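You operate a simulated robot arm through the tools that you are given. There is no shell and no other tool. Be economical: measure what you need, move in short steps, check, and stop when the job is done.

The job below is to be done with a simulated two-armed robot. You get a single attempt, and the scene is never put back.

JOB
Fetch the orange pad and set it on the grey plate. Then put the cream brush on the sample bench. Then open the doser hatch, put the blue cartridge on the tan tray, then shut the hatch. Then turn the damper dial to 2. Then take the lid off the green jar and lay it down on the premix bench. The order counts.

It is judged by the outcome, as a careful person would: the job done as asked, and still so three seconds after it is handed in. It fails if anything else is knocked over, pushed out of place, dropped, spilled or broken. A push-on lid holds only when it is set on centred and level and pressed home; a screw cap is set on level and turned clockwise until tight.

ROBOT AND FRAMES
Two 6-joint arms with two-finger parallel grippers on one trunk, on a base that drives. Base frame: it is fixed to the floor where the robot stands at the start and does not move with it; the origin is under the middle of the robot, x ahead of it, y to its left, z up; the surface under the hand at the start is at about z = 0.86. Lengths are in m, angles in rad, forces in N, time in s.
The left shoulder is at the start at [0.06, 0.187, 1.122], the right one opposite. With the tool pointing down near the work surface each hand reaches from about 0.28 to 0.62 m from the robot's upright axis, wherever it stands, measured 20 degrees to its own side. Places, roughly: blue cartridge (6x6x15 cm) [-7.3, 4.6, 0.6]; cream brush (19x5x6 cm) [0.5, 1.7, 0.9]; damper dial [-7.5, 4.9, 1.1]; doser hatch [-7.1, 4.5, 0.9]; green jar [0.5, -2.5, 1]; grey plate (23x38 cm) [-1.26, 0.16, 0.82]; orange pad (5x4x3 cm) [0.5, 0.1, 0.9]; sample bench [0.6, 0.3, 0.9]; tan tray (17x10x3 cm) [-7.4, 4.6, 1.3]. Payload 1.57 kg a hand.
The TCP of each hand is the grasp point between the finger pads, 0.03 m short of the fingertips. In the tool frame z runs along the fingers and y along their closing line. The gripper opens to 0.11 m. The fingers are 0.024 m wide and 0.012 m thick; the gripper's body (0.048 by 0.112 m) begins 0.078 m behind the TCP.
Orientation is told as [roll, pitch, yaw] about the base's x, y, z axes, in that order, counted from this pose: with the fingers straight down and closing along the base's y, the tool's x points along the base's -x, its y along +y and its z along -z.

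CONTROLS
- The arms move only by the tool servo_tool. It takes "left_series", "right_series" or both (then of equal length, played together; a hand with none holds still); each is text: rows parted by semicolons, each of 7 numbers parted by spaces: the shift along the base's x, y, z in units of 50 mm (1.0 is 50 mm), then the turn, a rotation vector about the base's x, y, z in units of 8 degrees (1.0 is 8 degrees), then the gripper command, from -1 (shut) to 1 (fully open), values between in proportion. In form: dx dy dz rx ry rz fingers; .... A call has 1 to 10 rows; each row shifts and turns the commanded pose from where the row before left it. A call with a number of a shift or a turn outside -1 to 1 is refused whole. Rows are played at 5 a second. More than 0.05 m and 0.15 rad between two rows, or a gripper value outside its range, and nothing of the call is played. A pose out of reach is approached as far as the arm can. The call stops where the force on the tool passes 40 N (or 10 N more than at its start, if that is more) or the arm is blocked; 0.2 s more then pass. The fingers move at their own pace (about 0.153 m/s each) and stop on an object; they squeeze with about 38 N. The grip force told is the motor's: it shows also when the fingers shut on nothing. Time passes only in rows, and 0.2 s behind the last, so rows that do not move let the fingers close. The reply holds the time, the measured pose of the TCP, the force on the tool along the base axes, the opening and the grip force, in the units named above and with some noise, with the torque about the TCP (base axes, N m) and any sound that the robot's microphone picked up.
- Cameras (640 x 400 px; columns grow to the right, rows downward): "scene" is now at [0.0098, 0.0369, 1.6612]; the picture's right is [0.45, -0.89, 0.00], its down [-0.69, -0.35, -0.64] and it looks along [0.57, 0.29, -0.77] (base axes); focal length 293 px, centre (320, 200). "left" rides on the left gripper at [0.07, -0.016, -0.141] in its tool frame; the picture's right is [0.23, 0.97, 0.00], its down [-0.86, 0.20, -0.48] and it looks along [-0.47, 0.11, 0.88] (tool axes); focal length 222 px, centre (320, 200). "right" rides on the right gripper at [0.07, 0.016, -0.141] in its tool frame; the picture's right is [-0.23, 0.97, 0.00], its down [-0.86, -0.20, -0.48] and it looks along [-0.47, -0.11, 0.88] (tool axes); focal length 222 px, centre (320, 200). There is no depth. A picture from a camera that has moved, and an enlarged one, comes with that camera's place and axes in the base frame and with its lens.
- get_image(camera): a new picture of that camera. The clock stands still meanwhile.
- lift_body(by): slides the trunk up (or, below 0, down) by that many m; the arms and the scene camera ride with it, the base frame stays. It gives what a move gives, with no picture.
- drive_base(legs): drives the robot by 1 to 6 legs, each [ahead, left, turn to the left] in m, m and rad, along the robot's own axes; the way and the turn of a leg run together, so that a leg with both is an arc; at most 1.5 m and 3.142 rad a leg. The arms and the cameras ride along, it lands a little off, and it stops where it bumps. It gives what a move gives.
- aim_head(pan, tilt): turns the head with the scene camera to pan (to the left, within 1.501 rad either way) and tilt (down, from -0.506 to 1.204), counted from straight ahead of the robot. It gives what a move gives.
- close_up(camera, box): a new picture of the part [left, top, right, bottom] of that camera's present view, enlarged. The clock stands still meanwhile.
- job_done(): hands the job in; it is judged then, once.

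Go step by step. Nothing tells you exact positions but the pictures and the camera data: compare them with the known pose of the tool, close in by small moves and look again before you grip or let go. The budget is 165 turns and 138 pictures, counting those below and the enlarged ones. Unless the task says otherwise, let go and move clear before handing in.

The tools are called after ">>>" by a JSON object that holds its "method" and its "body". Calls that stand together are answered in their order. servo_tool: Moves the arms, as the interface text tells. Its arguments: {"type":"object","properties":{"left_series":{"type":"string"},"right_series":{"type":"string"}},"required":[]} The other tools are called the same way: lift_body (by) slides the trunk up or down; drive_base (legs) drives the base; aim_head (pan, tilt) turns the head that bears the scene camera; get_image (camera) takes a picture; close_up (camera, box) takes an enlarged picture of a part of a camera's view; job_done () hands the job in.

At the start:

```text
clock: 0.0
left_tool_pos: [0.3857, 0.3456, 1.1489]
left_orientation: [0.001, -0.003, -0.001]
left_contact_force: [0.7, -0.4, 1.1]
left_ft_torque: [0.0, 0.04, -0.01]
left_gripper_width: 0.11
left_finger_force: 0.1
right_tool_pos: [0.3422, -0.042, 1.0854]
right_orientation: [0.001, 0.0, -0.001]
right_contact_force: [-0.5, -0.8, 0.5]
right_ft_torque: [-0.01, 0.01, -0.03]
right_gripper_width: 0.1101
right_finger_force: 0.2
trunk travel left (down, up): [-0.75, 0.24]
robot x, y, heading: [0.0029, 0.0017, 0.002]
head pan, tilt: [0.471, 0.878]
```

scene: 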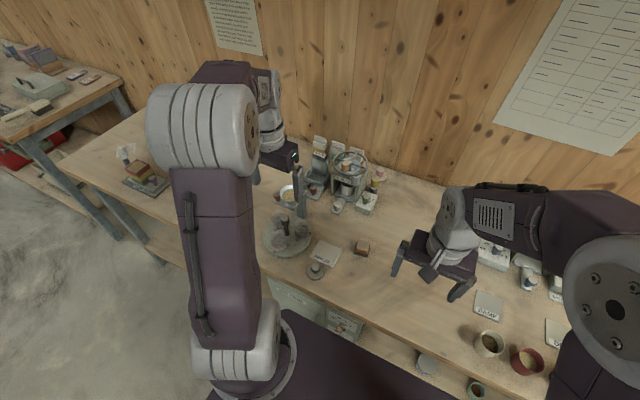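
right: 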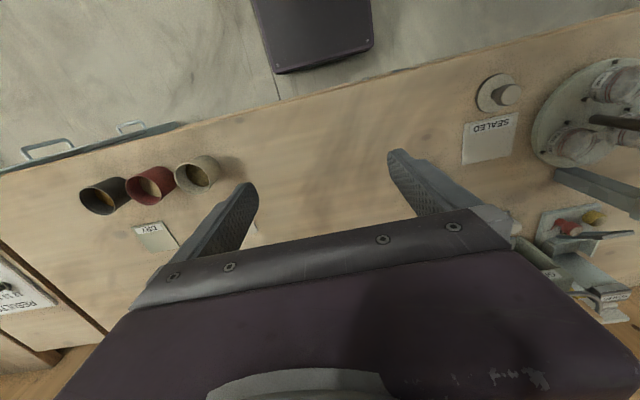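
left: 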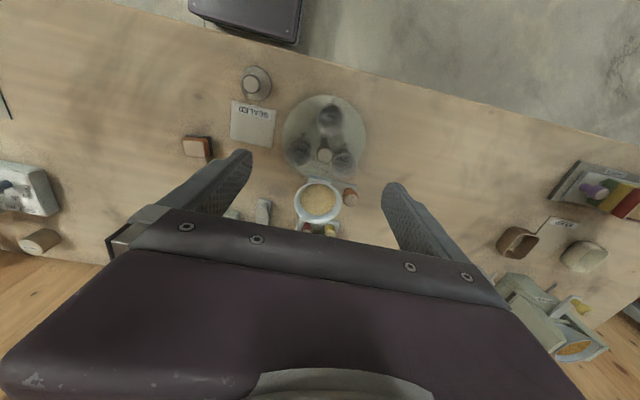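

I see a small orange-brown block near (0.48, 0.13) that is likely the orange pad. I'll look closer before grasping.

>>> {"method": "close_up", "body": {"camera": "scene", "box": [260, 140, 420, 300]}}

>>> {"method": "close_up", "body": {"camera": "left", "box": [120, 60, 320, 240]}}

```text
2.50 times, centred on (340, 220) of scene
camera zoom: at [0.0098, 0.0369, 1.6612], right [0.45, -0.89, 0.0], down [-0.69, -0.35, -0.64], along [0.57, 0.29, -0.77], focal length 732 px, centre (270, 150)
```

zoom: 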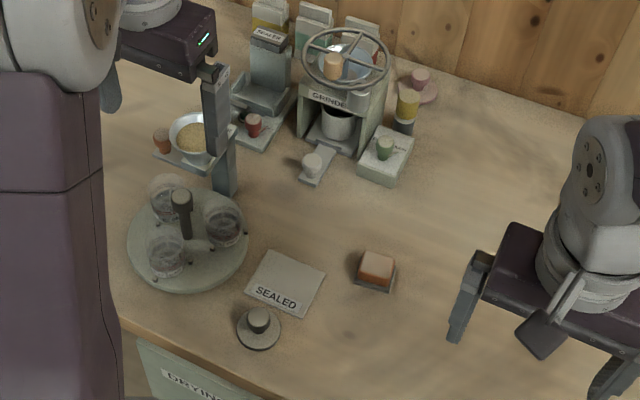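

```text
2.22 times, centred on (220, 150) of left
camera zoom: at [0.3173, 0.3285, 1.2899], right [-0.23, 0.97, 0.0], down [0.85, 0.2, 0.48], along [0.47, 0.11, -0.88], focal length 494 px, centre (542, 311)
```

zoom: 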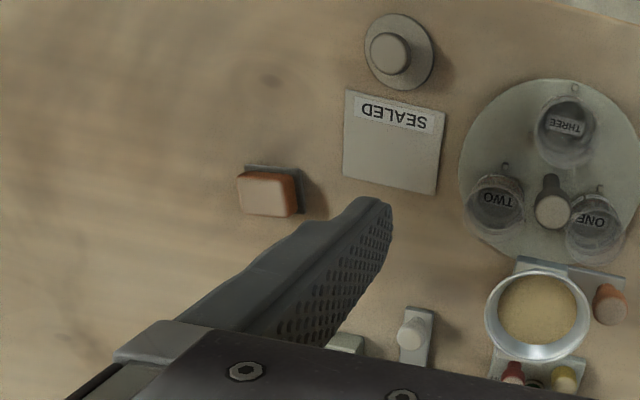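

The pad is at about (0.477, 0.132) with its top near z 0.885, with no neighbours close. I'll move the right hand above it and look again.

>>> {"method": "servo_tool", "body": {"right_series": "0.54 0.7 -0.3 0 0 0 0.6; 0.54 0.7 -0.3 0 0 0 0.6; 0.54 0.7 -0.3 0 0 0 0.6; 0.54 0.7 -0.3 0 0 0 0.6; 0.54 0.7 -0.3 0 0 0 0.6; 0 0 0 0 0 0 0.6"}}

>>> {"method": "get_image", "body": {"camera": "right"}}

>>> {"method": "close_up", "body": {"camera": "scene", "box": [310, 180, 430, 280]}}

```text
clock: 1.4
left_tool_pos: [0.3859, 0.3435, 1.1497]
left_orientation: [0.001, -0.002, 0.0]
left_contact_force: [-1.0, 0.2, 0.3]
left_ft_torque: [0.0, -0.02, 0.0]
left_gripper_width: 0.11
left_finger_force: 0.0
right_tool_pos: [0.4746, 0.1346, 1.0094]
right_orientation: [0.001, -0.001, -0.002]
right_contact_force: [0.5, 0.5, 0.2]
right_ft_torque: [0.04, -0.04, 0.0]
right_gripper_width: 0.0878
right_finger_force: 0.0
trunk travel left (down, up): [-0.75, 0.24]
robot x, y, heading: [0.0045, 0.0, 0.0]
head pan, tilt: [0.471, 0.878]
```

```text
132 pictures are left
camera right: at [0.4047, 0.1504, 1.1532], right [0.23, 0.97, 0.0], down [0.86, -0.2, 0.48], along [0.47, -0.11, -0.88], focal length 222 px, centre (320, 200)
```

right: 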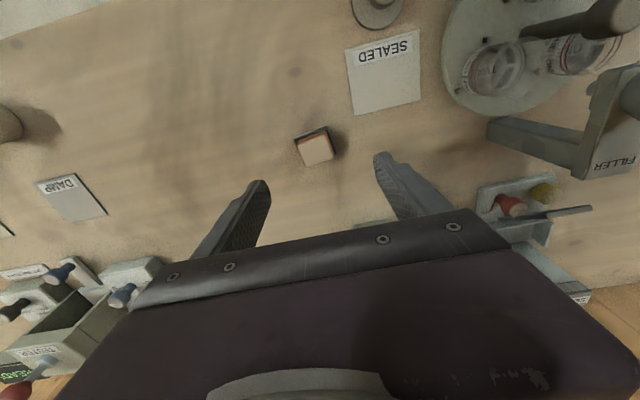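

```text
4.00 times, centred on (370, 230) of scene
camera zoom: at [0.0086, 0.0359, 1.6612], right [0.45, -0.89, 0.0], down [-0.69, -0.35, -0.64], along [0.57, 0.29, -0.77], focal length 1172 px, centre (120, 80)
```

zoom: 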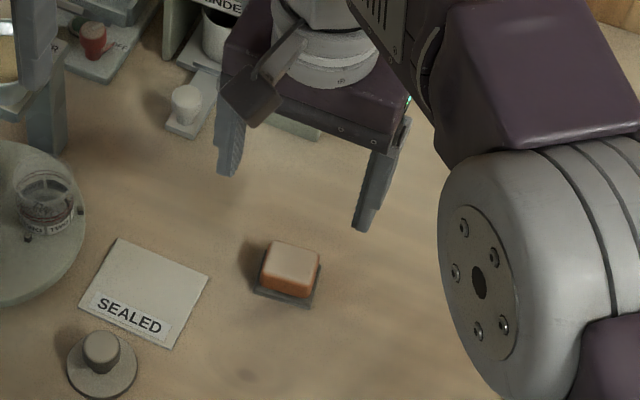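

Pad confirmed at (0.479, 0.129), turned about 8.5° ccw. Lowering with a matching yaw to just above it and checking.

>>> {"method": "servo_tool", "body": {"right_series": "0.04 -0.05 -0.5 0 0 0.55 0.6; 0.04 -0.05 -0.6 0 0 0.5 0.6; 0 0 -0.5 0 0 0 0.6; 0 0 -0.5 0 0 0 0.6; 0 0 0 0 0 0 0.6"}}

>>> {"method": "get_image", "body": {"camera": "right"}}

>>> {"method": "close_up", "body": {"camera": "scene", "box": [310, 180, 430, 280]}}

```text
clock: 2.6
left_tool_pos: [0.3868, 0.3429, 1.15]
left_orientation: [0.0, -0.002, 0.0]
left_contact_force: [0.4, 0.7, -0.3]
left_ft_torque: [0.01, 0.0, -0.02]
left_gripper_width: 0.1103
left_finger_force: 0.1
right_tool_pos: [0.4802, 0.1304, 0.9059]
right_orientation: [0.0, 0.001, 0.145]
right_contact_force: [-0.8, 0.4, 0.3]
right_ft_torque: [0.01, 0.0, 0.0]
right_gripper_width: 0.0878
right_finger_force: 0.1
trunk travel left (down, up): [-0.75, 0.24]
robot x, y, heading: [0.0035, 0.0034, -0.0]
head pan, tilt: [0.471, 0.878]
```

```text
130 pictures are left
camera right: at [0.4084, 0.1354, 1.0484], right [0.08, 1.0, 0.0], down [0.87, -0.07, 0.48], along [0.48, -0.04, -0.88], focal length 222 px, centre (320, 200)
```

right: 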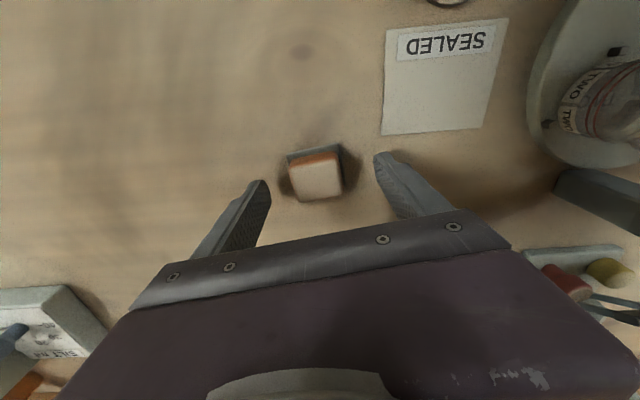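

```text
4.00 times, centred on (370, 230) of scene
camera zoom: at [0.0095, 0.0368, 1.6612], right [0.45, -0.89, 0.0], down [-0.69, -0.35, -0.64], along [0.57, 0.29, -0.77], focal length 1172 px, centre (120, 80)
```

zoom: 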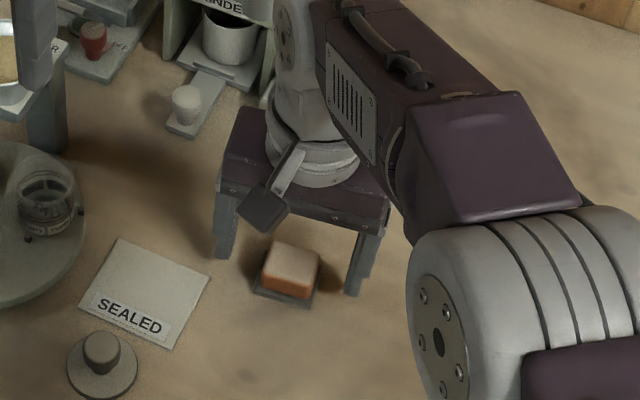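

Fingers straddle the pad well. I'll lower a last bit and close.

>>> {"method": "servo_tool", "body": {"right_series": "-0.06 -0.05 -0.17 0 0 0 0.6; 0 0 0 0 0 0 -1; 0 0 0 0 0 0 -1; 0 0 0 0 0 0 -1"}}

>>> {"method": "get_image", "body": {"camera": "right"}}

```text
clock: 3.6
left_tool_pos: [0.3872, 0.3434, 1.151]
left_orientation: [0.0, -0.003, -0.001]
left_contact_force: [0.4, 0.1, 0.6]
left_ft_torque: [-0.02, -0.01, 0.01]
left_gripper_width: 0.1101
left_finger_force: 0.0
right_tool_pos: [0.4773, 0.1273, 0.8969]
right_orientation: [0.0, 0.0, 0.147]
right_contact_force: [0.6, 1.2, 2.0]
right_ft_torque: [0.04, -0.04, 0.02]
right_gripper_width: 0.0386
right_finger_force: 38.1
trunk travel left (down, up): [-0.75, 0.24]
robot x, y, heading: [0.0004, -0.0018, 0.001]
head pan, tilt: [0.471, 0.878]
```

```text
128 pictures are left
camera right: at [0.4049, 0.1331, 1.0399], right [0.08, 1.0, 0.0], down [0.87, -0.07, 0.48], along [0.48, -0.04, -0.88], focal length 222 px, centre (320, 200)
```

right: 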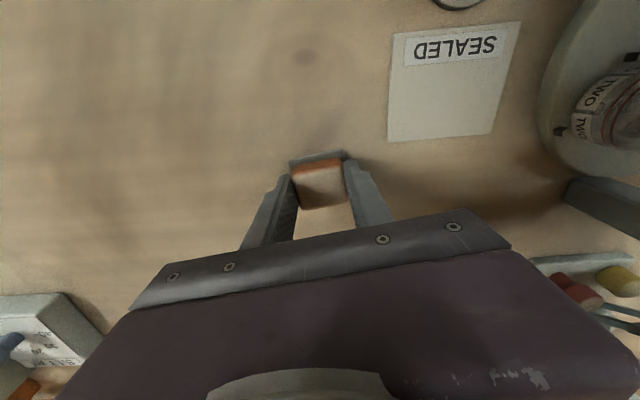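

Gripped at 38.6 mm. Lifting and retracting to the travel position, then checking what came with it.

>>> {"method": "servo_tool", "body": {"right_series": "0 0 0.6 0 0 0 -1; 0 0 0.9 0 0 0 -1; 0 0 0.9 0 0 0 -1; 0 -0.5 0.9 0 0 -0.3 -1; -0.5 -0.9 0.9 0 0 -0.4 -1; -0.8 -0.9 0.3 0 0 -0.4 -1; -0.8 -0.9 0 0 0 0 -1"}}

>>> {"method": "get_image", "body": {"camera": "right"}}

>>> {"method": "get_image", "body": {"camera": "scene"}}

```text
refused: row 4 steps farther than a row can; nothing moved
```

```text
127 pictures are left
camera right: at [0.4049, 0.1331, 1.0399], right [0.08, 1.0, 0.0], down [0.87, -0.07, 0.48], along [0.48, -0.04, -0.88], focal length 222 px, centre (320, 200)
```

right: 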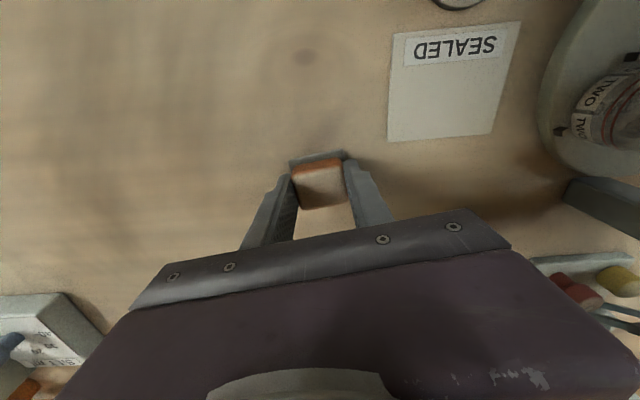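

```text
126 pictures are left
camera scene: at [0.0096, 0.0369, 1.6612], right [0.45, -0.89, 0.0], down [-0.69, -0.35, -0.64], along [0.57, 0.29, -0.77], focal length 293 px, centre (320, 200)
```

scene: 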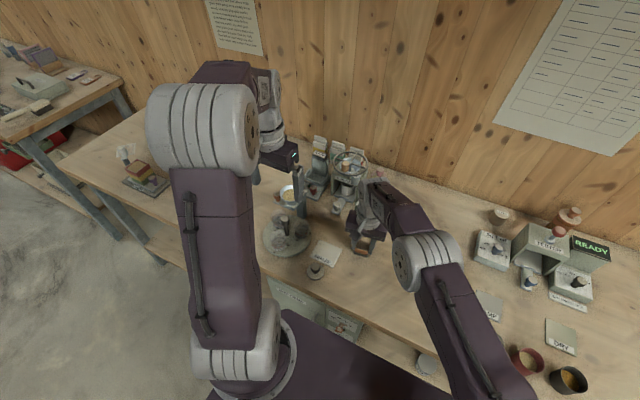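

The combined step was too long; I'll send smaller rows.

>>> {"method": "servo_tool", "body": {"right_series": "0 0 0.6 0 0 0 -1; 0 0 0.9 0 0 0 -1; 0 0 0.9 0 0 0 -1; 0 0 0.9 0 0 -0.3 -1; 0 0 0.9 0 0 -0.4 -1; -0.6 -0.7 0 0 0 -0.4 -1; -0.6 -0.7 0 0 0 0 -1; -0.6 -0.7 0 0 0 0 -1; -0.6 -0.7 0 0 0 0 -1"}}

>>> {"method": "get_image", "body": {"camera": "right"}}

>>> {"method": "aim_head", "body": {"pan": 1.5, "tilt": 0.5}}

>>> {"method": "get_image", "body": {"camera": "scene"}}

```text
clock: 5.6
left_tool_pos: [0.3847, 0.3432, 1.1511]
left_orientation: [0.002, -0.005, 0.0]
left_contact_force: [-0.3, 0.2, -0.2]
left_ft_torque: [0.02, 0.01, -0.02]
left_gripper_width: 0.1099
left_finger_force: 0.1
right_tool_pos: [0.3563, -0.015, 1.108]
right_orientation: [0.003, -0.004, -0.006]
right_contact_force: [0.3, -0.2, 0.2]
right_ft_torque: [0.0, -0.02, 0.02]
right_gripper_width: 0.0387
right_finger_force: 38.1
trunk travel left (down, up): [-0.75, 0.24]
robot x, y, heading: [0.0005, 0.0003, -0.004]
head pan, tilt: [0.471, 0.878]
```

```text
125 pictures are left
camera right: at [0.2861, -0.0005, 1.2509], right [0.23, 0.97, 0.0], down [0.85, -0.21, 0.48], along [0.47, -0.11, -0.88], focal length 222 px, centre (320, 200)
```

right: 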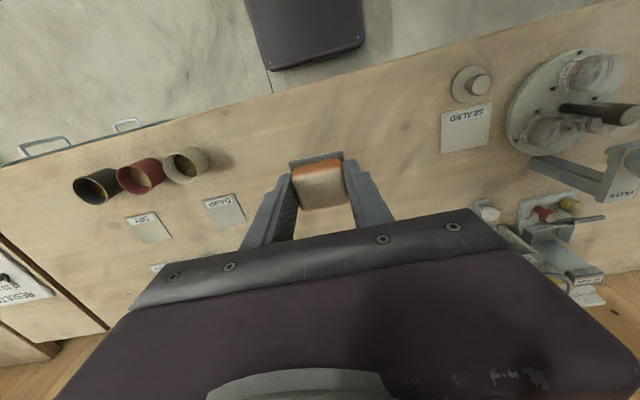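

```text
clock: 6.9
left_tool_pos: [0.3863, 0.3442, 1.1487]
left_orientation: [0.0, -0.001, 0.0]
left_contact_force: [-0.2, -0.4, 0.7]
left_ft_torque: [0.01, -0.04, -0.02]
left_gripper_width: 0.11
left_finger_force: 0.0
right_tool_pos: [0.3584, -0.0142, 1.1074]
right_orientation: [-0.001, 0.0, -0.007]
right_contact_force: [0.2, -0.5, -0.1]
right_ft_torque: [0.02, 0.0, 0.05]
right_gripper_width: 0.0386
right_finger_force: 37.6
trunk travel left (down, up): [-0.75, 0.24]
robot x, y, heading: [0.0029, -0.0004, -0.001]
head pan, tilt: [1.499, 0.499]
```

```text
124 pictures are left
camera scene: at [-0.052, 0.0928, 1.6933], right [1.0, -0.07, 0.0], down [-0.03, -0.48, -0.88], along [0.06, 0.88, -0.48], focal length 293 px, centre (320, 200)
```

scene: 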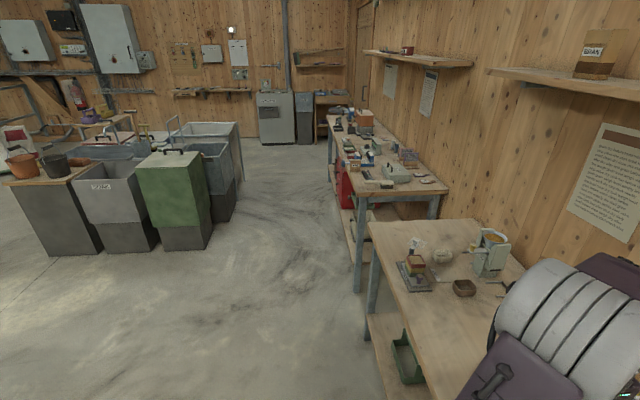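

The pad is held with its dark base. I'll back away a bit and turn left to see the grey plate behind me.

>>> {"method": "drive_base", "body": {"legs": [[-0.25, 0, 0], [0, 0, 1.57]]}}

>>> {"method": "aim_head", "body": {"pan": 1.2, "tilt": 0.6}}

>>> {"method": "get_image", "body": {"camera": "scene"}}

```text
clock: 12.6
left_tool_pos: [-0.6004, 0.3805, 1.1495]
left_orientation: [0.002, -0.001, 1.585]
left_contact_force: [0.1, 0.0, -0.2]
left_ft_torque: [0.0, 0.01, -0.01]
left_gripper_width: 0.1103
left_finger_force: 0.1
right_tool_pos: [-0.2413, 0.3578, 1.1081]
right_orientation: [-0.001, 0.0, 1.58]
right_contact_force: [-0.7, -0.3, -0.4]
right_ft_torque: [0.01, 0.0, 0.0]
right_gripper_width: 0.0386
right_finger_force: 38.5
trunk travel left (down, up): [-0.75, 0.24]
robot x, y, heading: [-0.2506, 0.0026, 1.58]
head pan, tilt: [1.499, 0.499]
```

```text
clock: 13.4
left_tool_pos: [-0.5994, 0.3803, 1.1486]
left_orientation: [0.0, -0.001, 1.585]
left_contact_force: [0.2, 0.6, 0.5]
left_ft_torque: [0.04, -0.02, -0.02]
left_gripper_width: 0.1099
left_finger_force: 0.1
right_tool_pos: [-0.241, 0.3579, 1.1073]
right_orientation: [-0.001, 0.001, 1.578]
right_contact_force: [-1.1, 0.1, 0.4]
right_ft_torque: [-0.02, -0.02, -0.01]
right_gripper_width: 0.0387
right_finger_force: 38.0
trunk travel left (down, up): [-0.75, 0.24]
robot x, y, heading: [-0.2516, 0.0021, 1.584]
head pan, tilt: [1.201, 0.6]
```

```text
123 pictures are left
camera scene: at [-0.331, -0.0274, 1.6842], right [0.35, 0.94, 0.0], down [0.53, -0.2, -0.83], along [-0.77, 0.29, -0.56], focal length 293 px, centre (320, 200)
```

scene: 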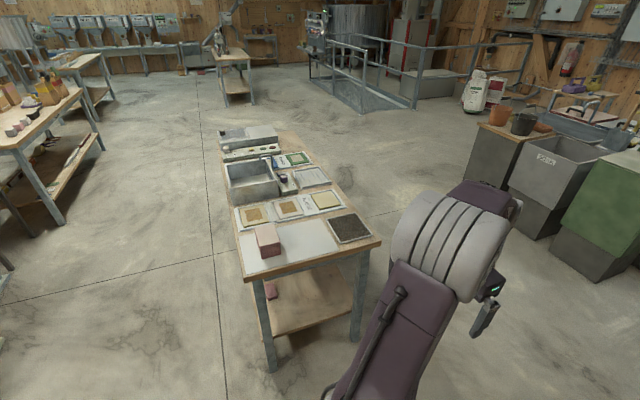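

The grey plate is on a narrow table ahead-left with a pinkish block on it. Zooming in.

>>> {"method": "close_up", "body": {"camera": "scene", "box": [215, 120, 395, 290]}}

```text
2.35 times, centred on (305, 205) of scene
camera zoom: at [-0.331, -0.0274, 1.6842], right [0.35, 0.94, 0.0], down [0.53, -0.2, -0.83], along [-0.77, 0.29, -0.56], focal length 689 px, centre (355, 188)
```

zoom: 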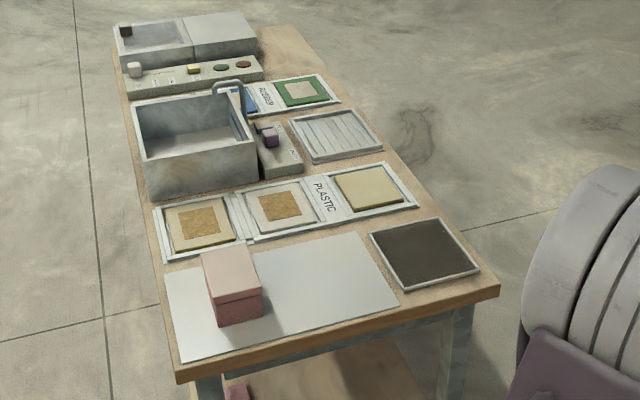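

The plate spans about x −1.38…−1.16, y −0.02…0.375, the pink block occupying its low-y part. I'll face it and stand with the right hand over the free part.

>>> {"method": "drive_base", "body": {"legs": [[0, 0, 1.56], [0.58, -0.14, 0]]}}

>>> {"method": "aim_head", "body": {"pan": 0, "tilt": 1.0}}

>>> {"method": "get_image", "body": {"camera": "scene"}}

>>> {"method": "get_image", "body": {"camera": "right"}}

```text
clock: 20.5
left_tool_pos: [-1.2084, -0.2196, 1.1497]
left_orientation: [0.001, -0.003, -3.124]
left_contact_force: [0.8, -0.1, 0.0]
left_ft_torque: [0.0, -0.01, -0.04]
left_gripper_width: 0.1101
left_finger_force: 0.1
right_tool_pos: [-1.1876, 0.1381, 1.1095]
right_orientation: [0.001, 0.0, -3.131]
right_contact_force: [0.9, -0.6, -0.9]
right_ft_torque: [-0.02, 0.0, 0.01]
right_gripper_width: 0.0389
right_finger_force: 37.5
trunk travel left (down, up): [-0.75, 0.24]
robot x, y, heading: [-0.8284, 0.1293, -3.124]
head pan, tilt: [1.201, 0.6]
```

```text
clock: 21.9
left_tool_pos: [-1.2083, -0.2198, 1.1481]
left_orientation: [0.001, -0.001, -3.121]
left_contact_force: [0.7, 0.3, 0.0]
left_ft_torque: [-0.02, -0.03, 0.01]
left_gripper_width: 0.11
left_finger_force: 0.2
right_tool_pos: [-1.1869, 0.1395, 1.1088]
right_orientation: [0.002, 0.001, -3.129]
right_contact_force: [0.2, 0.2, -0.9]
right_ft_torque: [0.01, -0.01, 0.01]
right_gripper_width: 0.0389
right_finger_force: 38.2
trunk travel left (down, up): [-0.75, 0.24]
robot x, y, heading: [-0.8271, 0.1312, -3.117]
head pan, tilt: [0.0, 1.0]
```

```text
121 pictures are left
camera scene: at [-0.8378, 0.1337, 1.6522], right [-0.02, 1.0, 0.0], down [0.84, 0.02, -0.54], along [-0.54, -0.01, -0.84], focal length 293 px, centre (320, 200)
```

scene: 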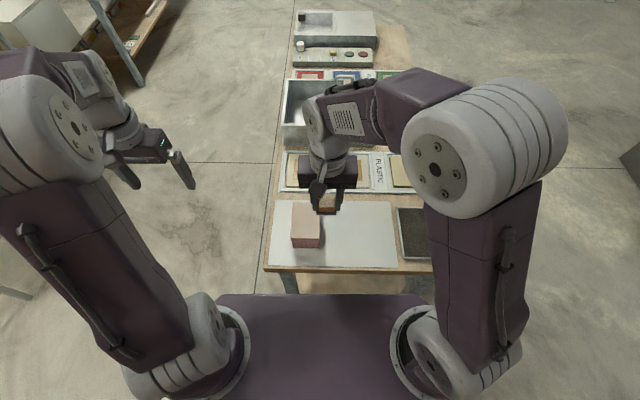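

```text
120 pictures are left
camera right: at [-1.1189, 0.1227, 1.2503], right [-0.21, -0.98, 0.0], down [-0.86, 0.19, 0.48], along [-0.47, 0.1, -0.88], focal length 222 px, centre (320, 200)
```

right: 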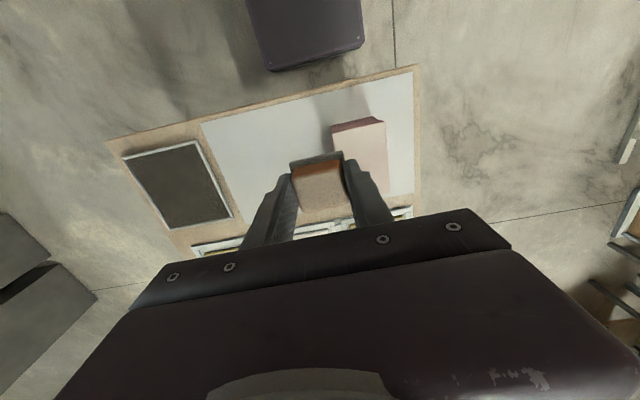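

Moving over the free part of the plate at (−1.25, 0.26) and going down to just above it.

>>> {"method": "servo_tool", "body": {"right_series": "-0.4 0.8 0 0 0 0 -1; -0.4 0.8 0 0 0 0 -1; -0.4 0.8 0 0 0 0 -1; 0 0 -0.9 0 0 0 -1; 0 0 -0.9 0 0 0 -1; 0 0 -0.9 0 0 0 -1; 0 0 -0.9 0 0 0 -1; 0 0 -0.6 0 0 0 -1; 0 0 0 0 0 0 -1"}}

>>> {"method": "get_image", "body": {"camera": "scene"}}

>>> {"method": "get_image", "body": {"camera": "right"}}

```text
clock: 23.9
left_tool_pos: [-1.2074, -0.22, 1.1493]
left_orientation: [0.0, -0.003, -3.123]
left_contact_force: [-0.3, -0.3, -0.5]
left_ft_torque: [0.01, 0.01, -0.05]
left_gripper_width: 0.1099
left_finger_force: 0.0
right_tool_pos: [-1.2473, 0.2587, 0.8969]
right_orientation: [0.0, 0.001, -3.13]
right_contact_force: [0.0, 0.3, -0.9]
right_ft_torque: [-0.01, 0.01, 0.0]
right_gripper_width: 0.0385
right_finger_force: 37.8
trunk travel left (down, up): [-0.75, 0.24]
robot x, y, heading: [-0.8264, 0.1322, -3.125]
head pan, tilt: [0.0, 1.0]
```

```text
119 pictures are left
camera scene: at [-0.8371, 0.1339, 1.6522], right [-0.02, 1.0, 0.0], down [0.84, 0.02, -0.54], along [-0.54, -0.01, -0.84], focal length 293 px, centre (320, 200)
```

scene: 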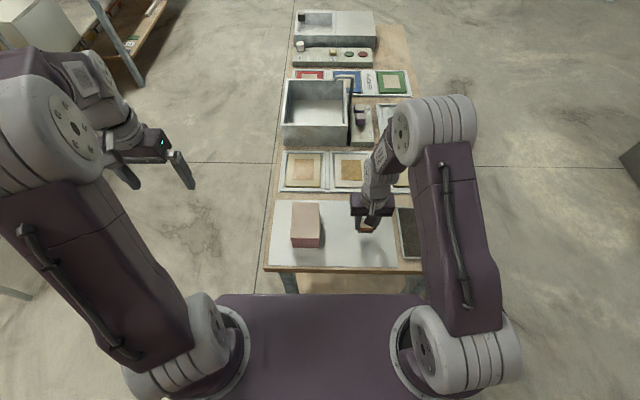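

```text
118 pictures are left
camera right: at [-1.1779, 0.2429, 1.0399], right [-0.21, -0.98, 0.0], down [-0.86, 0.19, 0.48], along [-0.47, 0.1, -0.88], focal length 222 px, centre (320, 200)
```

right: 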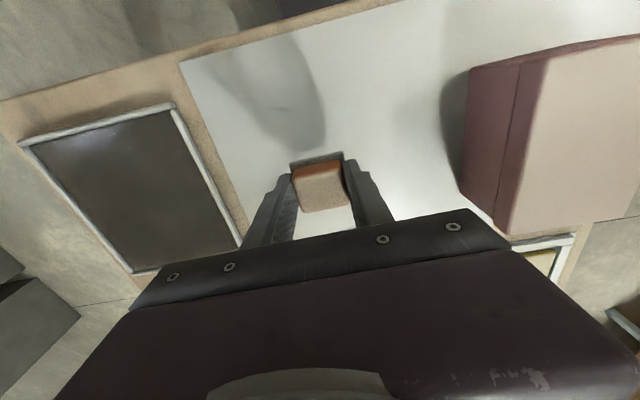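

Well inside the plate. Lowering gently toward contact.

>>> {"method": "servo_tool", "body": {"right_series": "0 0 -0.2 0 0 0 -1; 0 0 -0.2 0 0 0 -1; 0 0 -0.15 0 0 0 -1; 0 0 -0.1 0 0 0 -1; 0 0 0 0 0 0 -1"}}

```text
clock: 25.1
left_tool_pos: [-1.2088, -0.2192, 1.1496]
left_orientation: [-0.002, 0.0, -3.124]
left_contact_force: [0.0, 0.6, -0.6]
left_ft_torque: [0.01, 0.04, 0.0]
left_gripper_width: 0.1101
left_finger_force: 0.1
right_tool_pos: [-1.248, 0.2589, 0.8658]
right_orientation: [-0.001, -0.001, -3.129]
right_contact_force: [0.6, -0.3, -0.7]
right_ft_torque: [0.02, 0.02, 0.03]
right_gripper_width: 0.0387
right_finger_force: 38.5
trunk travel left (down, up): [-0.75, 0.24]
robot x, y, heading: [-0.8287, 0.1341, -3.123]
head pan, tilt: [0.0, 1.0]
```

>>> {"method": "servo_tool", "body": {"right_series": "0 0 -0.06 0 0 0 -1; 0 0 -0.06 0 0 0 -1; 0 0 0 0 0 0 -1"}}

>>> {"method": "close_up", "body": {"camera": "scene", "box": [340, 200, 400, 250]}}

```text
clock: 25.9
left_tool_pos: [-1.2064, -0.2197, 1.1495]
left_orientation: [0.001, -0.001, -3.121]
left_contact_force: [1.2, -0.1, 0.3]
left_ft_torque: [-0.01, -0.01, 0.02]
left_gripper_width: 0.11
left_finger_force: 0.1
right_tool_pos: [-1.247, 0.2593, 0.8592]
right_orientation: [0.001, -0.002, -3.129]
right_contact_force: [1.1, 0.8, 11.6]
right_ft_torque: [0.03, 0.07, 0.04]
right_gripper_width: 0.0387
right_finger_force: 38.4
trunk travel left (down, up): [-0.75, 0.24]
robot x, y, heading: [-0.829, 0.1329, -3.117]
head pan, tilt: [0.0, 1.0]
```

```text
8.00 times, centred on (370, 225) of scene
camera zoom: at [-0.8363, 0.1336, 1.6524], right [-0.02, 1.0, 0.0], down [0.84, 0.02, -0.54], along [-0.54, -0.01, -0.84], focal length 2343 px, centre (-80, 0)
```

zoom: 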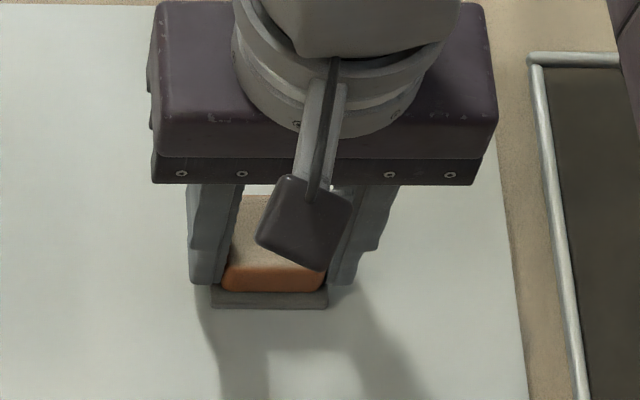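

Contact felt (11.6 N); the pad rests on the plate. Opening, rising and returning the hand to its travel pose.

>>> {"method": "servo_tool", "body": {"right_series": "0 0 0.02 0 0 0 0.4; 0 0 0 0 0 0 0.4; 0 0 0.5 0 0 0 0.4; 0 0 0.9 0 0 0 0.4; 0 0 0.9 0 0 0 0.4; 0 0 0.9 0 0 0 0.4; 0 0 0.9 0 0 0 0.4; 0 0 0.7 0 0 0 0.4; 0.5 0.2 0 0 0 0 0.4; 0 0 0 0 0 0 0.4"}}

>>> {"method": "get_image", "body": {"camera": "scene"}}

```text
clock: 28.1
left_tool_pos: [-1.2091, -0.219, 1.1482]
left_orientation: [0.0, -0.002, -3.122]
left_contact_force: [1.6, 0.4, 0.5]
left_ft_torque: [0.0, 0.01, -0.04]
left_gripper_width: 0.11
left_finger_force: 0.1
right_tool_pos: [-1.2242, 0.2693, 1.1005]
right_orientation: [-0.001, 0.0, -3.13]
right_contact_force: [0.4, -0.4, -0.3]
right_ft_torque: [0.01, -0.03, -0.01]
right_gripper_width: 0.0772
right_finger_force: 0.1
trunk travel left (down, up): [-0.75, 0.24]
robot x, y, heading: [-0.8284, 0.1325, -3.126]
head pan, tilt: [0.0, 1.0]
```

```text
116 pictures are left
camera scene: at [-0.8381, 0.1337, 1.6522], right [-0.02, 1.0, 0.0], down [0.84, 0.02, -0.54], along [-0.54, -0.01, -0.84], focal length 293 px, centre (320, 200)
```

scene: 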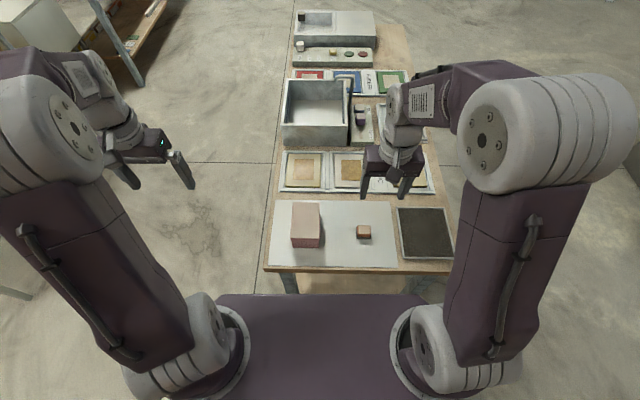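

The pad sits on the plate. Now back off, turn around and approach the brush area near (0.5, 1.7).

>>> {"method": "drive_base", "body": {"legs": [[-0.25, 0, 0], [0, 0, 3.12], [0.25, 1.45, 0]]}}

>>> {"method": "aim_head", "body": {"pan": 0, "tilt": 0.6}}

>>> {"method": "get_image", "body": {"camera": "scene"}}

```text
clock: 44.4
left_tool_pos: [-0.0124, 1.9725, 1.1503]
left_orientation: [0.001, 0.0, 0.032]
left_contact_force: [-0.7, -0.8, -0.5]
left_ft_torque: [0.03, -0.02, 0.02]
left_gripper_width: 0.11
left_finger_force: 0.0
right_tool_pos: [0.0092, 1.4848, 1.1005]
right_orientation: [-0.001, -0.001, 0.025]
right_contact_force: [-0.7, -0.2, 0.7]
right_ft_torque: [-0.01, -0.03, 0.0]
right_gripper_width: 0.0768
right_finger_force: 0.0
trunk travel left (down, up): [-0.75, 0.24]
robot x, y, heading: [-0.3866, 1.6165, 0.032]
head pan, tilt: [0.0, 1.0]
```

```text
clock: 45.2
left_tool_pos: [-0.0124, 1.9742, 1.149]
left_orientation: [-0.001, -0.002, 0.032]
left_contact_force: [0.6, -0.6, 0.6]
left_ft_torque: [0.03, -0.03, -0.01]
left_gripper_width: 0.11
left_finger_force: 0.1
right_tool_pos: [0.009, 1.4865, 1.1004]
right_orientation: [0.0, 0.001, 0.027]
right_contact_force: [-0.1, 0.5, 0.4]
right_ft_torque: [0.04, 0.01, 0.01]
right_gripper_width: 0.0768
right_finger_force: 0.1
trunk travel left (down, up): [-0.75, 0.24]
robot x, y, heading: [-0.3869, 1.6155, 0.034]
head pan, tilt: [0.0, 0.6]
```

```text
115 pictures are left
camera scene: at [-0.3577, 1.6202, 1.6842], right [0.03, -1.0, 0.0], down [-0.57, -0.02, -0.82], along [0.82, 0.03, -0.57], focal length 293 px, centre (320, 200)
```

scene: 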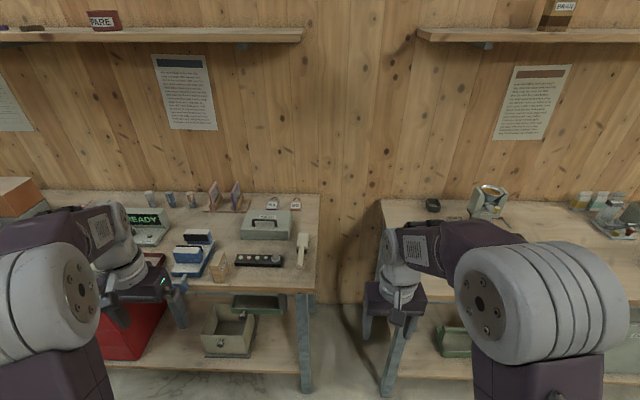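

>>> {"method": "close_up", "body": {"camera": "scene", "box": [150, 170, 330, 300]}}

>>> {"method": "close_up", "body": {"camera": "scene", "box": [370, 170, 640, 340]}}

```text
3.08 times, centred on (240, 235) of scene
camera zoom: at [-0.3577, 1.6202, 1.6842], right [0.03, -1.0, 0.0], down [-0.57, -0.02, -0.82], along [0.82, 0.03, -0.57], focal length 901 px, centre (566, 92)
```

zoom: 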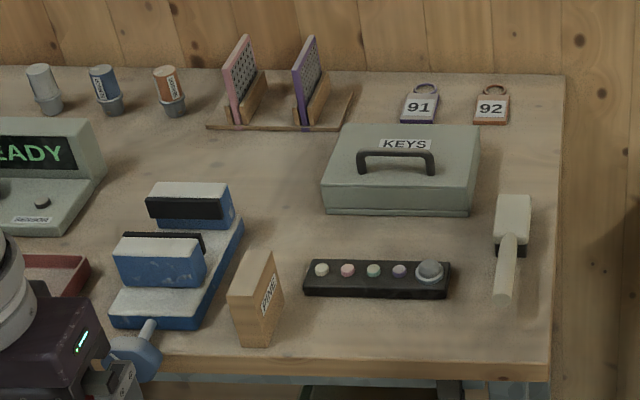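

```text
2.35 times, centred on (505, 255) of scene
camera zoom: at [-0.3577, 1.6202, 1.6842], right [0.03, -1.0, 0.0], down [-0.57, -0.02, -0.82], along [0.82, 0.03, -0.57], focal length 689 px, centre (-115, 71)
```

zoom: 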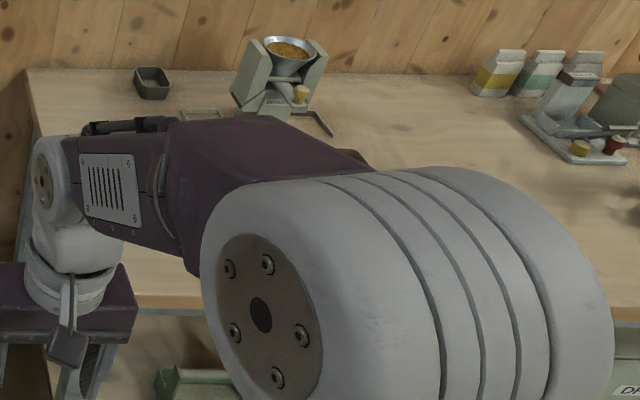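

The cream brush lies along x near (0.38–0.56, 1.72) at the right end of the second bench, handle toward me. I'll drive up so the right hand is over it.

>>> {"method": "drive_base", "body": {"legs": [[0, 0.22, -0.03], [0.42, 0, 0]]}}

>>> {"method": "aim_head", "body": {"pan": -0.2, "tilt": 0.95}}

>>> {"method": "get_image", "body": {"camera": "scene"}}

>>> {"method": "get_image", "body": {"camera": "right"}}

```text
clock: 49.1
left_tool_pos: [0.4106, 2.18, 1.1498]
left_orientation: [-0.001, -0.001, 0.004]
left_contact_force: [0.0, 0.2, 0.2]
left_ft_torque: [0.01, -0.01, -0.02]
left_gripper_width: 0.1102
left_finger_force: 0.2
right_tool_pos: [0.4177, 1.6912, 1.1003]
right_orientation: [0.0, 0.0, -0.005]
right_contact_force: [-0.5, 0.4, 0.2]
right_ft_torque: [0.0, -0.01, 0.0]
right_gripper_width: 0.0769
right_finger_force: 0.0
trunk travel left (down, up): [-0.75, 0.24]
robot x, y, heading: [0.0241, 1.8343, 0.007]
head pan, tilt: [0.0, 0.6]
```

```text
clock: 49.9
left_tool_pos: [0.413, 2.1801, 1.1483]
left_orientation: [0.002, -0.002, 0.004]
left_contact_force: [-0.1, 0.6, -0.1]
left_ft_torque: [0.01, 0.02, -0.01]
left_gripper_width: 0.1101
left_finger_force: 0.0
right_tool_pos: [0.4189, 1.691, 1.0999]
right_orientation: [0.001, 0.001, -0.005]
right_contact_force: [-0.1, -0.1, -0.3]
right_ft_torque: [0.03, -0.01, 0.03]
right_gripper_width: 0.077
right_finger_force: 0.2
trunk travel left (down, up): [-0.75, 0.24]
robot x, y, heading: [0.0252, 1.8335, 0.004]
head pan, tilt: [-0.201, 0.949]
```

```text
112 pictures are left
camera scene: at [0.0396, 1.8223, 1.6559], right [-0.2, -0.98, 0.0], down [-0.8, 0.16, -0.58], along [0.57, -0.11, -0.81], focal length 293 px, centre (320, 200)
```

scene: 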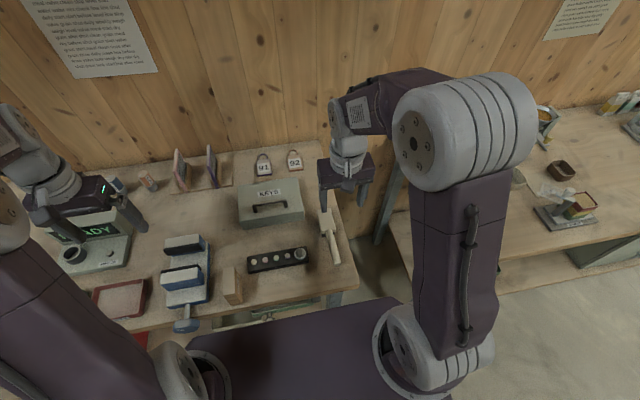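

```text
111 pictures are left
camera right: at [0.3489, 1.7066, 1.2428], right [0.23, 0.97, 0.0], down [0.85, -0.2, 0.48], along [0.47, -0.11, -0.88], focal length 222 px, centre (320, 200)
```

right: 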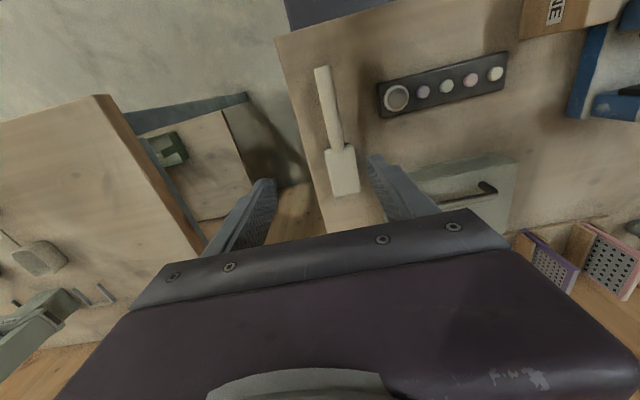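

Brush head is centred at about (0.48, 1.71), width along y. Going down above it, then check.

>>> {"method": "servo_tool", "body": {"right_series": "0.5 0.2 -0.3 0 0 0 0.5; 0.5 0.2 -0.3 0 0 0 0.5; 0 0 -0.8 0 0 0 0.5; 0 0 -0.8 0 0 0 0.5; 0 0 -0.6 0 0 0 0.5; 0 0 0 0 0 0 0.5"}}

>>> {"method": "get_image", "body": {"camera": "right"}}

>>> {"method": "close_up", "body": {"camera": "scene", "box": [270, 150, 390, 270]}}

```text
clock: 51.3
left_tool_pos: [0.4112, 2.1813, 1.1501]
left_orientation: [0.0, -0.001, 0.004]
left_contact_force: [-0.1, 0.9, 0.3]
left_ft_torque: [0.0, -0.05, 0.05]
left_gripper_width: 0.11
left_finger_force: 0.0
right_tool_pos: [0.4685, 1.7117, 0.9598]
right_orientation: [-0.001, -0.001, -0.003]
right_contact_force: [-0.5, 0.6, -0.1]
right_ft_torque: [0.0, -0.01, -0.01]
right_gripper_width: 0.0826
right_finger_force: 0.1
trunk travel left (down, up): [-0.75, 0.24]
robot x, y, heading: [0.0292, 1.8337, -0.0]
head pan, tilt: [-0.201, 0.949]
```

```text
110 pictures are left
camera right: at [0.3982, 1.7272, 1.1029], right [0.23, 0.97, 0.0], down [0.85, -0.2, 0.48], along [0.47, -0.11, -0.88], focal length 222 px, centre (320, 200)
```

right: 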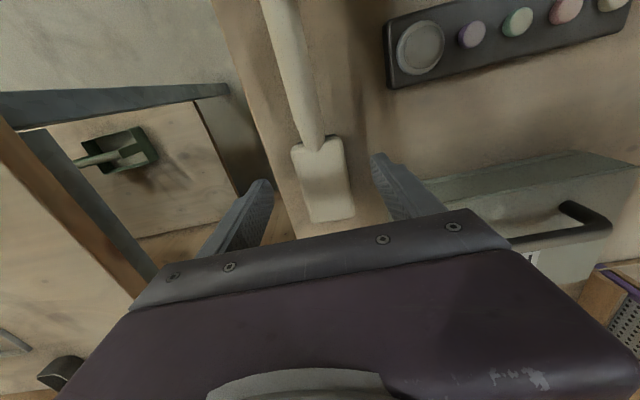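

```text
3.33 times, centred on (330, 210) of scene
camera zoom: at [0.0382, 1.8221, 1.6558], right [-0.2, -0.98, 0.0], down [-0.8, 0.16, -0.58], along [0.57, -0.11, -0.81], focal length 976 px, centre (287, 167)
```

zoom: 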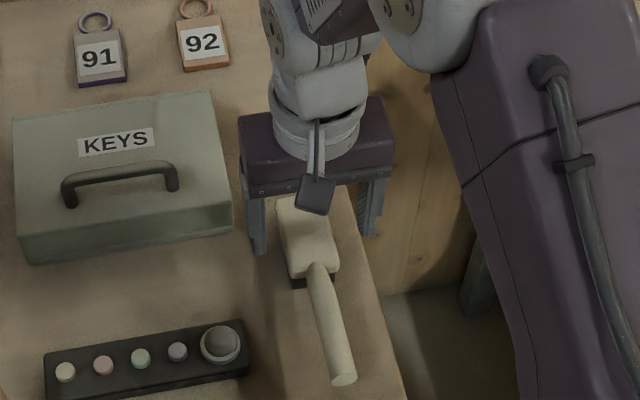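

Aligned. Lowering and closing on the brush head.

>>> {"method": "servo_tool", "body": {"right_series": "0.08 0 -0.4 0 0 0 0.4; 0 0 -0.4 0 0 0 0.4; 0 0 -0.14 0 0 0 0.4; 0 0 0 0 0 0 0.4; 0 0 0 0 0 0 -1; 0 0 0 0 0 0 -1; 0 0 0 0 0 0 -1"}}

>>> {"method": "get_image", "body": {"camera": "right"}}

>>> {"method": "close_up", "body": {"camera": "scene", "box": [270, 150, 390, 270]}}

```text
clock: 52.9
left_tool_pos: [0.4122, 2.1806, 1.1491]
left_orientation: [0.0, -0.002, 0.003]
left_contact_force: [0.5, -0.1, 0.3]
left_ft_torque: [0.03, 0.02, 0.02]
left_gripper_width: 0.1102
left_finger_force: 0.0
right_tool_pos: [0.4732, 1.711, 0.9134]
right_orientation: [-0.001, -0.001, -0.004]
right_contact_force: [-0.1, 0.2, -0.2]
right_ft_torque: [-0.02, -0.06, 0.02]
right_gripper_width: 0.0447
right_finger_force: 38.5
trunk travel left (down, up): [-0.75, 0.24]
robot x, y, heading: [0.0281, 1.8306, 0.003]
head pan, tilt: [-0.201, 0.949]
```

```text
108 pictures are left
camera right: at [0.4028, 1.7267, 1.0562], right [0.23, 0.97, 0.0], down [0.85, -0.2, 0.48], along [0.47, -0.11, -0.88], focal length 222 px, centre (320, 200)
```

right: 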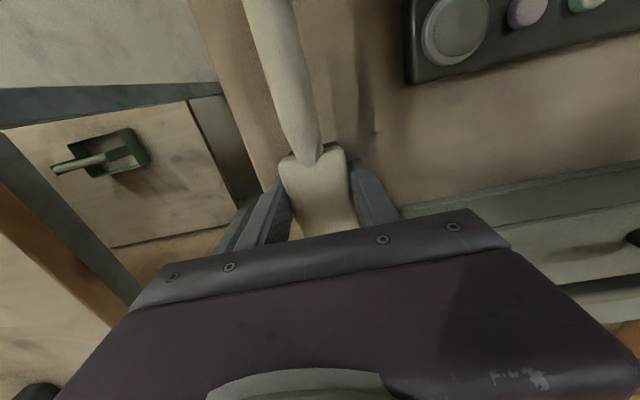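

```text
3.33 times, centred on (330, 210) of scene
camera zoom: at [0.0392, 1.8222, 1.6558], right [-0.2, -0.98, 0.0], down [-0.8, 0.16, -0.58], along [0.57, -0.11, -0.81], focal length 976 px, centre (287, 167)
```

zoom: 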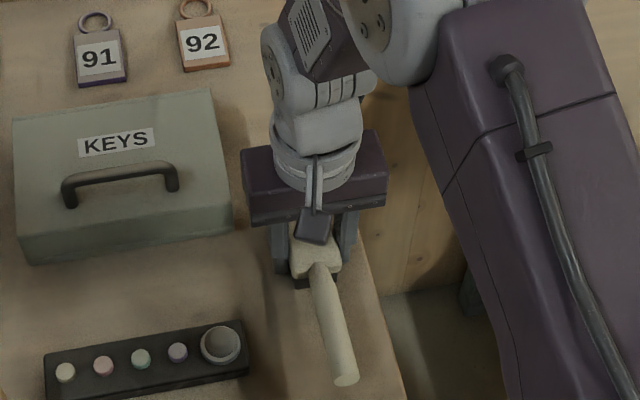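

Brush gripped (44.7 mm). Lifting straight up, then checking.

>>> {"method": "servo_tool", "body": {"right_series": "0 0 0.5 0 0 0 -1; 0 0 0.9 0 0 0 -1; 0 0 0.9 0 0 0 -1; 0 0 0.9 0 0 0 -1; 0 0 0.9 0 0 0 -1; -0.6 0 0.2 0 0 0 -1; -0.5 0 0 0 0 0 -1; 0 0 0 0 0 0 -1"}}

>>> {"method": "get_image", "body": {"camera": "scene"}}

```text
clock: 54.7
left_tool_pos: [0.412, 2.1796, 1.1485]
left_orientation: [-0.002, 0.0, 0.004]
left_contact_force: [0.1, -0.2, -0.1]
left_ft_torque: [0.02, -0.01, 0.0]
left_gripper_width: 0.11
left_finger_force: 0.1
right_tool_pos: [0.4176, 1.7132, 1.128]
right_orientation: [0.0, 0.002, -0.002]
right_contact_force: [0.1, -0.1, -2.3]
right_ft_torque: [-0.02, 0.01, -0.02]
right_gripper_width: 0.0445
right_finger_force: 38.2
trunk travel left (down, up): [-0.75, 0.24]
robot x, y, heading: [0.0281, 1.8346, 0.003]
head pan, tilt: [-0.201, 0.949]
```

```text
106 pictures are left
camera scene: at [0.0403, 1.8222, 1.6558], right [-0.2, -0.98, 0.0], down [-0.8, 0.16, -0.58], along [0.57, -0.11, -0.81], focal length 293 px, centre (320, 200)
```

scene: 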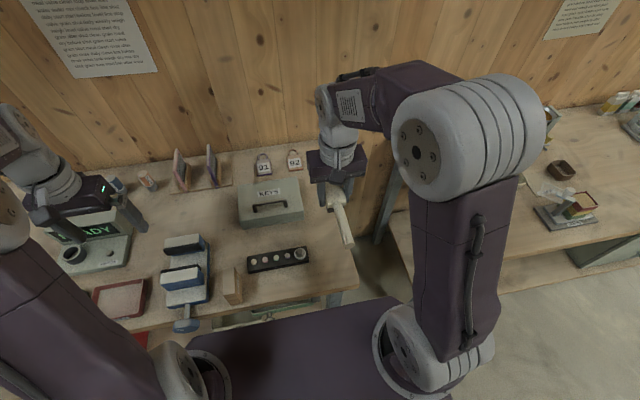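

Brush is firmly held. Backing off and driving along to the sample bench's clear section near y ≈ 0.1.

>>> {"method": "drive_base", "body": {"legs": [[-0.35, 0, 0], [0, -1.0, 0], [0, -0.62, 0]]}}

>>> {"method": "aim_head", "body": {"pan": 0, "tilt": 0.75}}

>>> {"method": "get_image", "body": {"camera": "scene"}}

```text
clock: 64.9
left_tool_pos: [0.064, 0.5499, 1.1498]
left_orientation: [0.0, -0.002, -0.002]
left_contact_force: [0.7, 0.2, 0.2]
left_ft_torque: [0.01, 0.0, -0.04]
left_gripper_width: 0.11
left_finger_force: 0.1
right_tool_pos: [0.0674, 0.0811, 1.1283]
right_orientation: [0.001, -0.001, -0.006]
right_contact_force: [-0.8, 0.5, -1.7]
right_ft_torque: [0.02, 0.01, 0.02]
right_gripper_width: 0.0444
right_finger_force: 37.0
trunk travel left (down, up): [-0.75, 0.24]
robot x, y, heading: [-0.3226, 0.2053, 0.0]
head pan, tilt: [-0.201, 0.949]
```

```text
clock: 65.6
left_tool_pos: [0.0652, 0.5494, 1.1495]
left_orientation: [0.0, -0.002, -0.001]
left_contact_force: [-0.9, -0.2, -0.1]
left_ft_torque: [0.01, 0.01, -0.01]
left_gripper_width: 0.1098
left_finger_force: 0.0
right_tool_pos: [0.0673, 0.0802, 1.1275]
right_orientation: [0.0, 0.0, -0.01]
right_contact_force: [0.6, 0.4, -2.4]
right_ft_torque: [0.04, -0.01, 0.02]
right_gripper_width: 0.0447
right_finger_force: 37.9
trunk travel left (down, up): [-0.75, 0.24]
robot x, y, heading: [-0.3183, 0.202, -0.006]
head pan, tilt: [0.0, 0.75]
```

```text
105 pictures are left
camera scene: at [-0.2985, 0.2068, 1.6713], right [0.0, -1.0, 0.0], down [-0.68, 0.0, -0.73], along [0.73, 0.0, -0.68], focal length 293 px, centre (320, 200)
```

scene: 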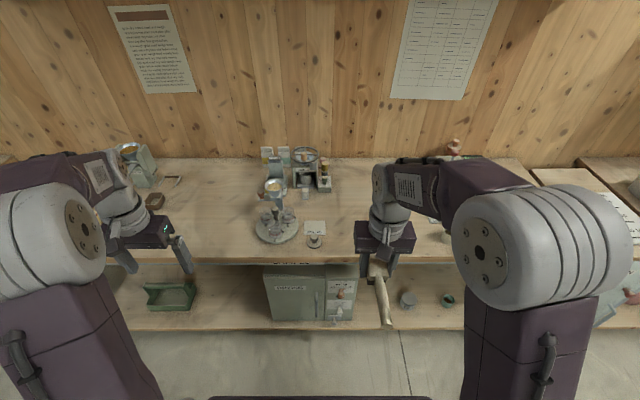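

The clear section lies between the SEALED card (y ≈ 0.2) and the cups (y ≈ −0.23). Driving in.

>>> {"method": "drive_base", "body": {"legs": [[0.33, 0, 0]]}}

>>> {"method": "servo_tool", "body": {"right_series": "0.9 0 0 0 0 0 -1; 0.8 0 -0.4 0 0 0 -1; 0 0 -0.9 0 0 0 -1; 0 0 -0.9 0 0 0 -1; 0 0 -0.9 0 0 0 -1; 0 0 -0.4 0 0 0 -1; 0 0 0 0 0 0 -1"}}

>>> {"method": "get_image", "body": {"camera": "right"}}

>>> {"method": "get_image", "body": {"camera": "scene"}}

```text
clock: 67.8
left_tool_pos: [0.3996, 0.5457, 1.15]
left_orientation: [0.0, -0.002, -0.008]
left_contact_force: [0.8, 0.5, -1.1]
left_ft_torque: [-0.01, 0.01, -0.04]
left_gripper_width: 0.1101
left_finger_force: 0.1
right_tool_pos: [0.4011, 0.0772, 1.1283]
right_orientation: [0.0, 0.0, -0.015]
right_contact_force: [0.2, 0.0, -1.1]
right_ft_torque: [-0.01, -0.02, -0.01]
right_gripper_width: 0.0447
right_finger_force: 37.9
trunk travel left (down, up): [-0.75, 0.24]
robot x, y, heading: [0.0148, 0.2065, -0.007]
head pan, tilt: [0.0, 0.75]
```

```text
clock: 69.4
left_tool_pos: [0.4011, 0.5443, 1.1498]
left_orientation: [0.0, -0.003, -0.009]
left_contact_force: [0.0, -0.1, 0.2]
left_ft_torque: [-0.02, 0.01, 0.03]
left_gripper_width: 0.1099
left_finger_force: 0.1
right_tool_pos: [0.4858, 0.0773, 0.952]
right_orientation: [0.0, 0.001, -0.014]
right_contact_force: [-0.8, -0.6, -1.0]
right_ft_torque: [-0.02, -0.03, -0.03]
right_gripper_width: 0.0444
right_finger_force: 38.2
trunk travel left (down, up): [-0.75, 0.24]
robot x, y, heading: [0.013, 0.2042, -0.006]
head pan, tilt: [0.0, 0.75]
```

```text
104 pictures are left
camera right: at [0.4151, 0.0947, 1.0954], right [0.24, 0.97, 0.0], down [0.85, -0.21, 0.48], along [0.46, -0.12, -0.88], focal length 222 px, centre (320, 200)
```

right: 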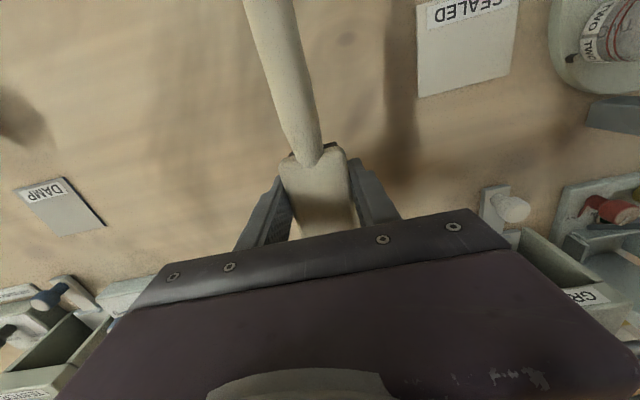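

```text
103 pictures are left
camera scene: at [0.0358, 0.2058, 1.6713], right [-0.01, -1.0, 0.0], down [-0.68, 0.01, -0.73], along [0.73, -0.01, -0.68], focal length 293 px, centre (320, 200)
```

scene: 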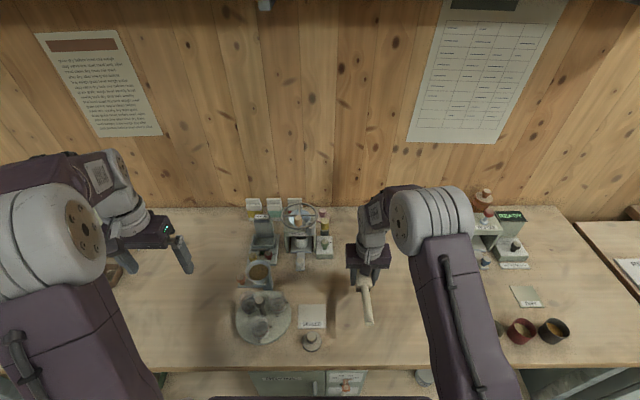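

Clear beneath. Lowering to the bench.

>>> {"method": "servo_tool", "body": {"right_series": "0 0 -0.3 0 0 0 -1; 0 0 -0.25 0 0 0 -1; 0 0 -0.12 0 0 0 -1; 0 0 -0.08 0 0 0 -1; 0 0 0 0 0 0 -1"}}

```text
clock: 70.6
left_tool_pos: [0.3993, 0.5442, 1.1496]
left_orientation: [0.0, -0.002, -0.008]
left_contact_force: [0.1, 0.9, -0.2]
left_ft_torque: [-0.04, 0.0, 0.02]
left_gripper_width: 0.1099
left_finger_force: 0.0
right_tool_pos: [0.4865, 0.0762, 0.9153]
right_orientation: [0.0, 0.001, -0.013]
right_contact_force: [-0.1, -0.1, -0.9]
right_ft_torque: [0.03, -0.03, 0.0]
right_gripper_width: 0.0445
right_finger_force: 37.6
trunk travel left (down, up): [-0.75, 0.24]
robot x, y, heading: [0.0117, 0.2023, -0.006]
head pan, tilt: [0.0, 0.75]
```

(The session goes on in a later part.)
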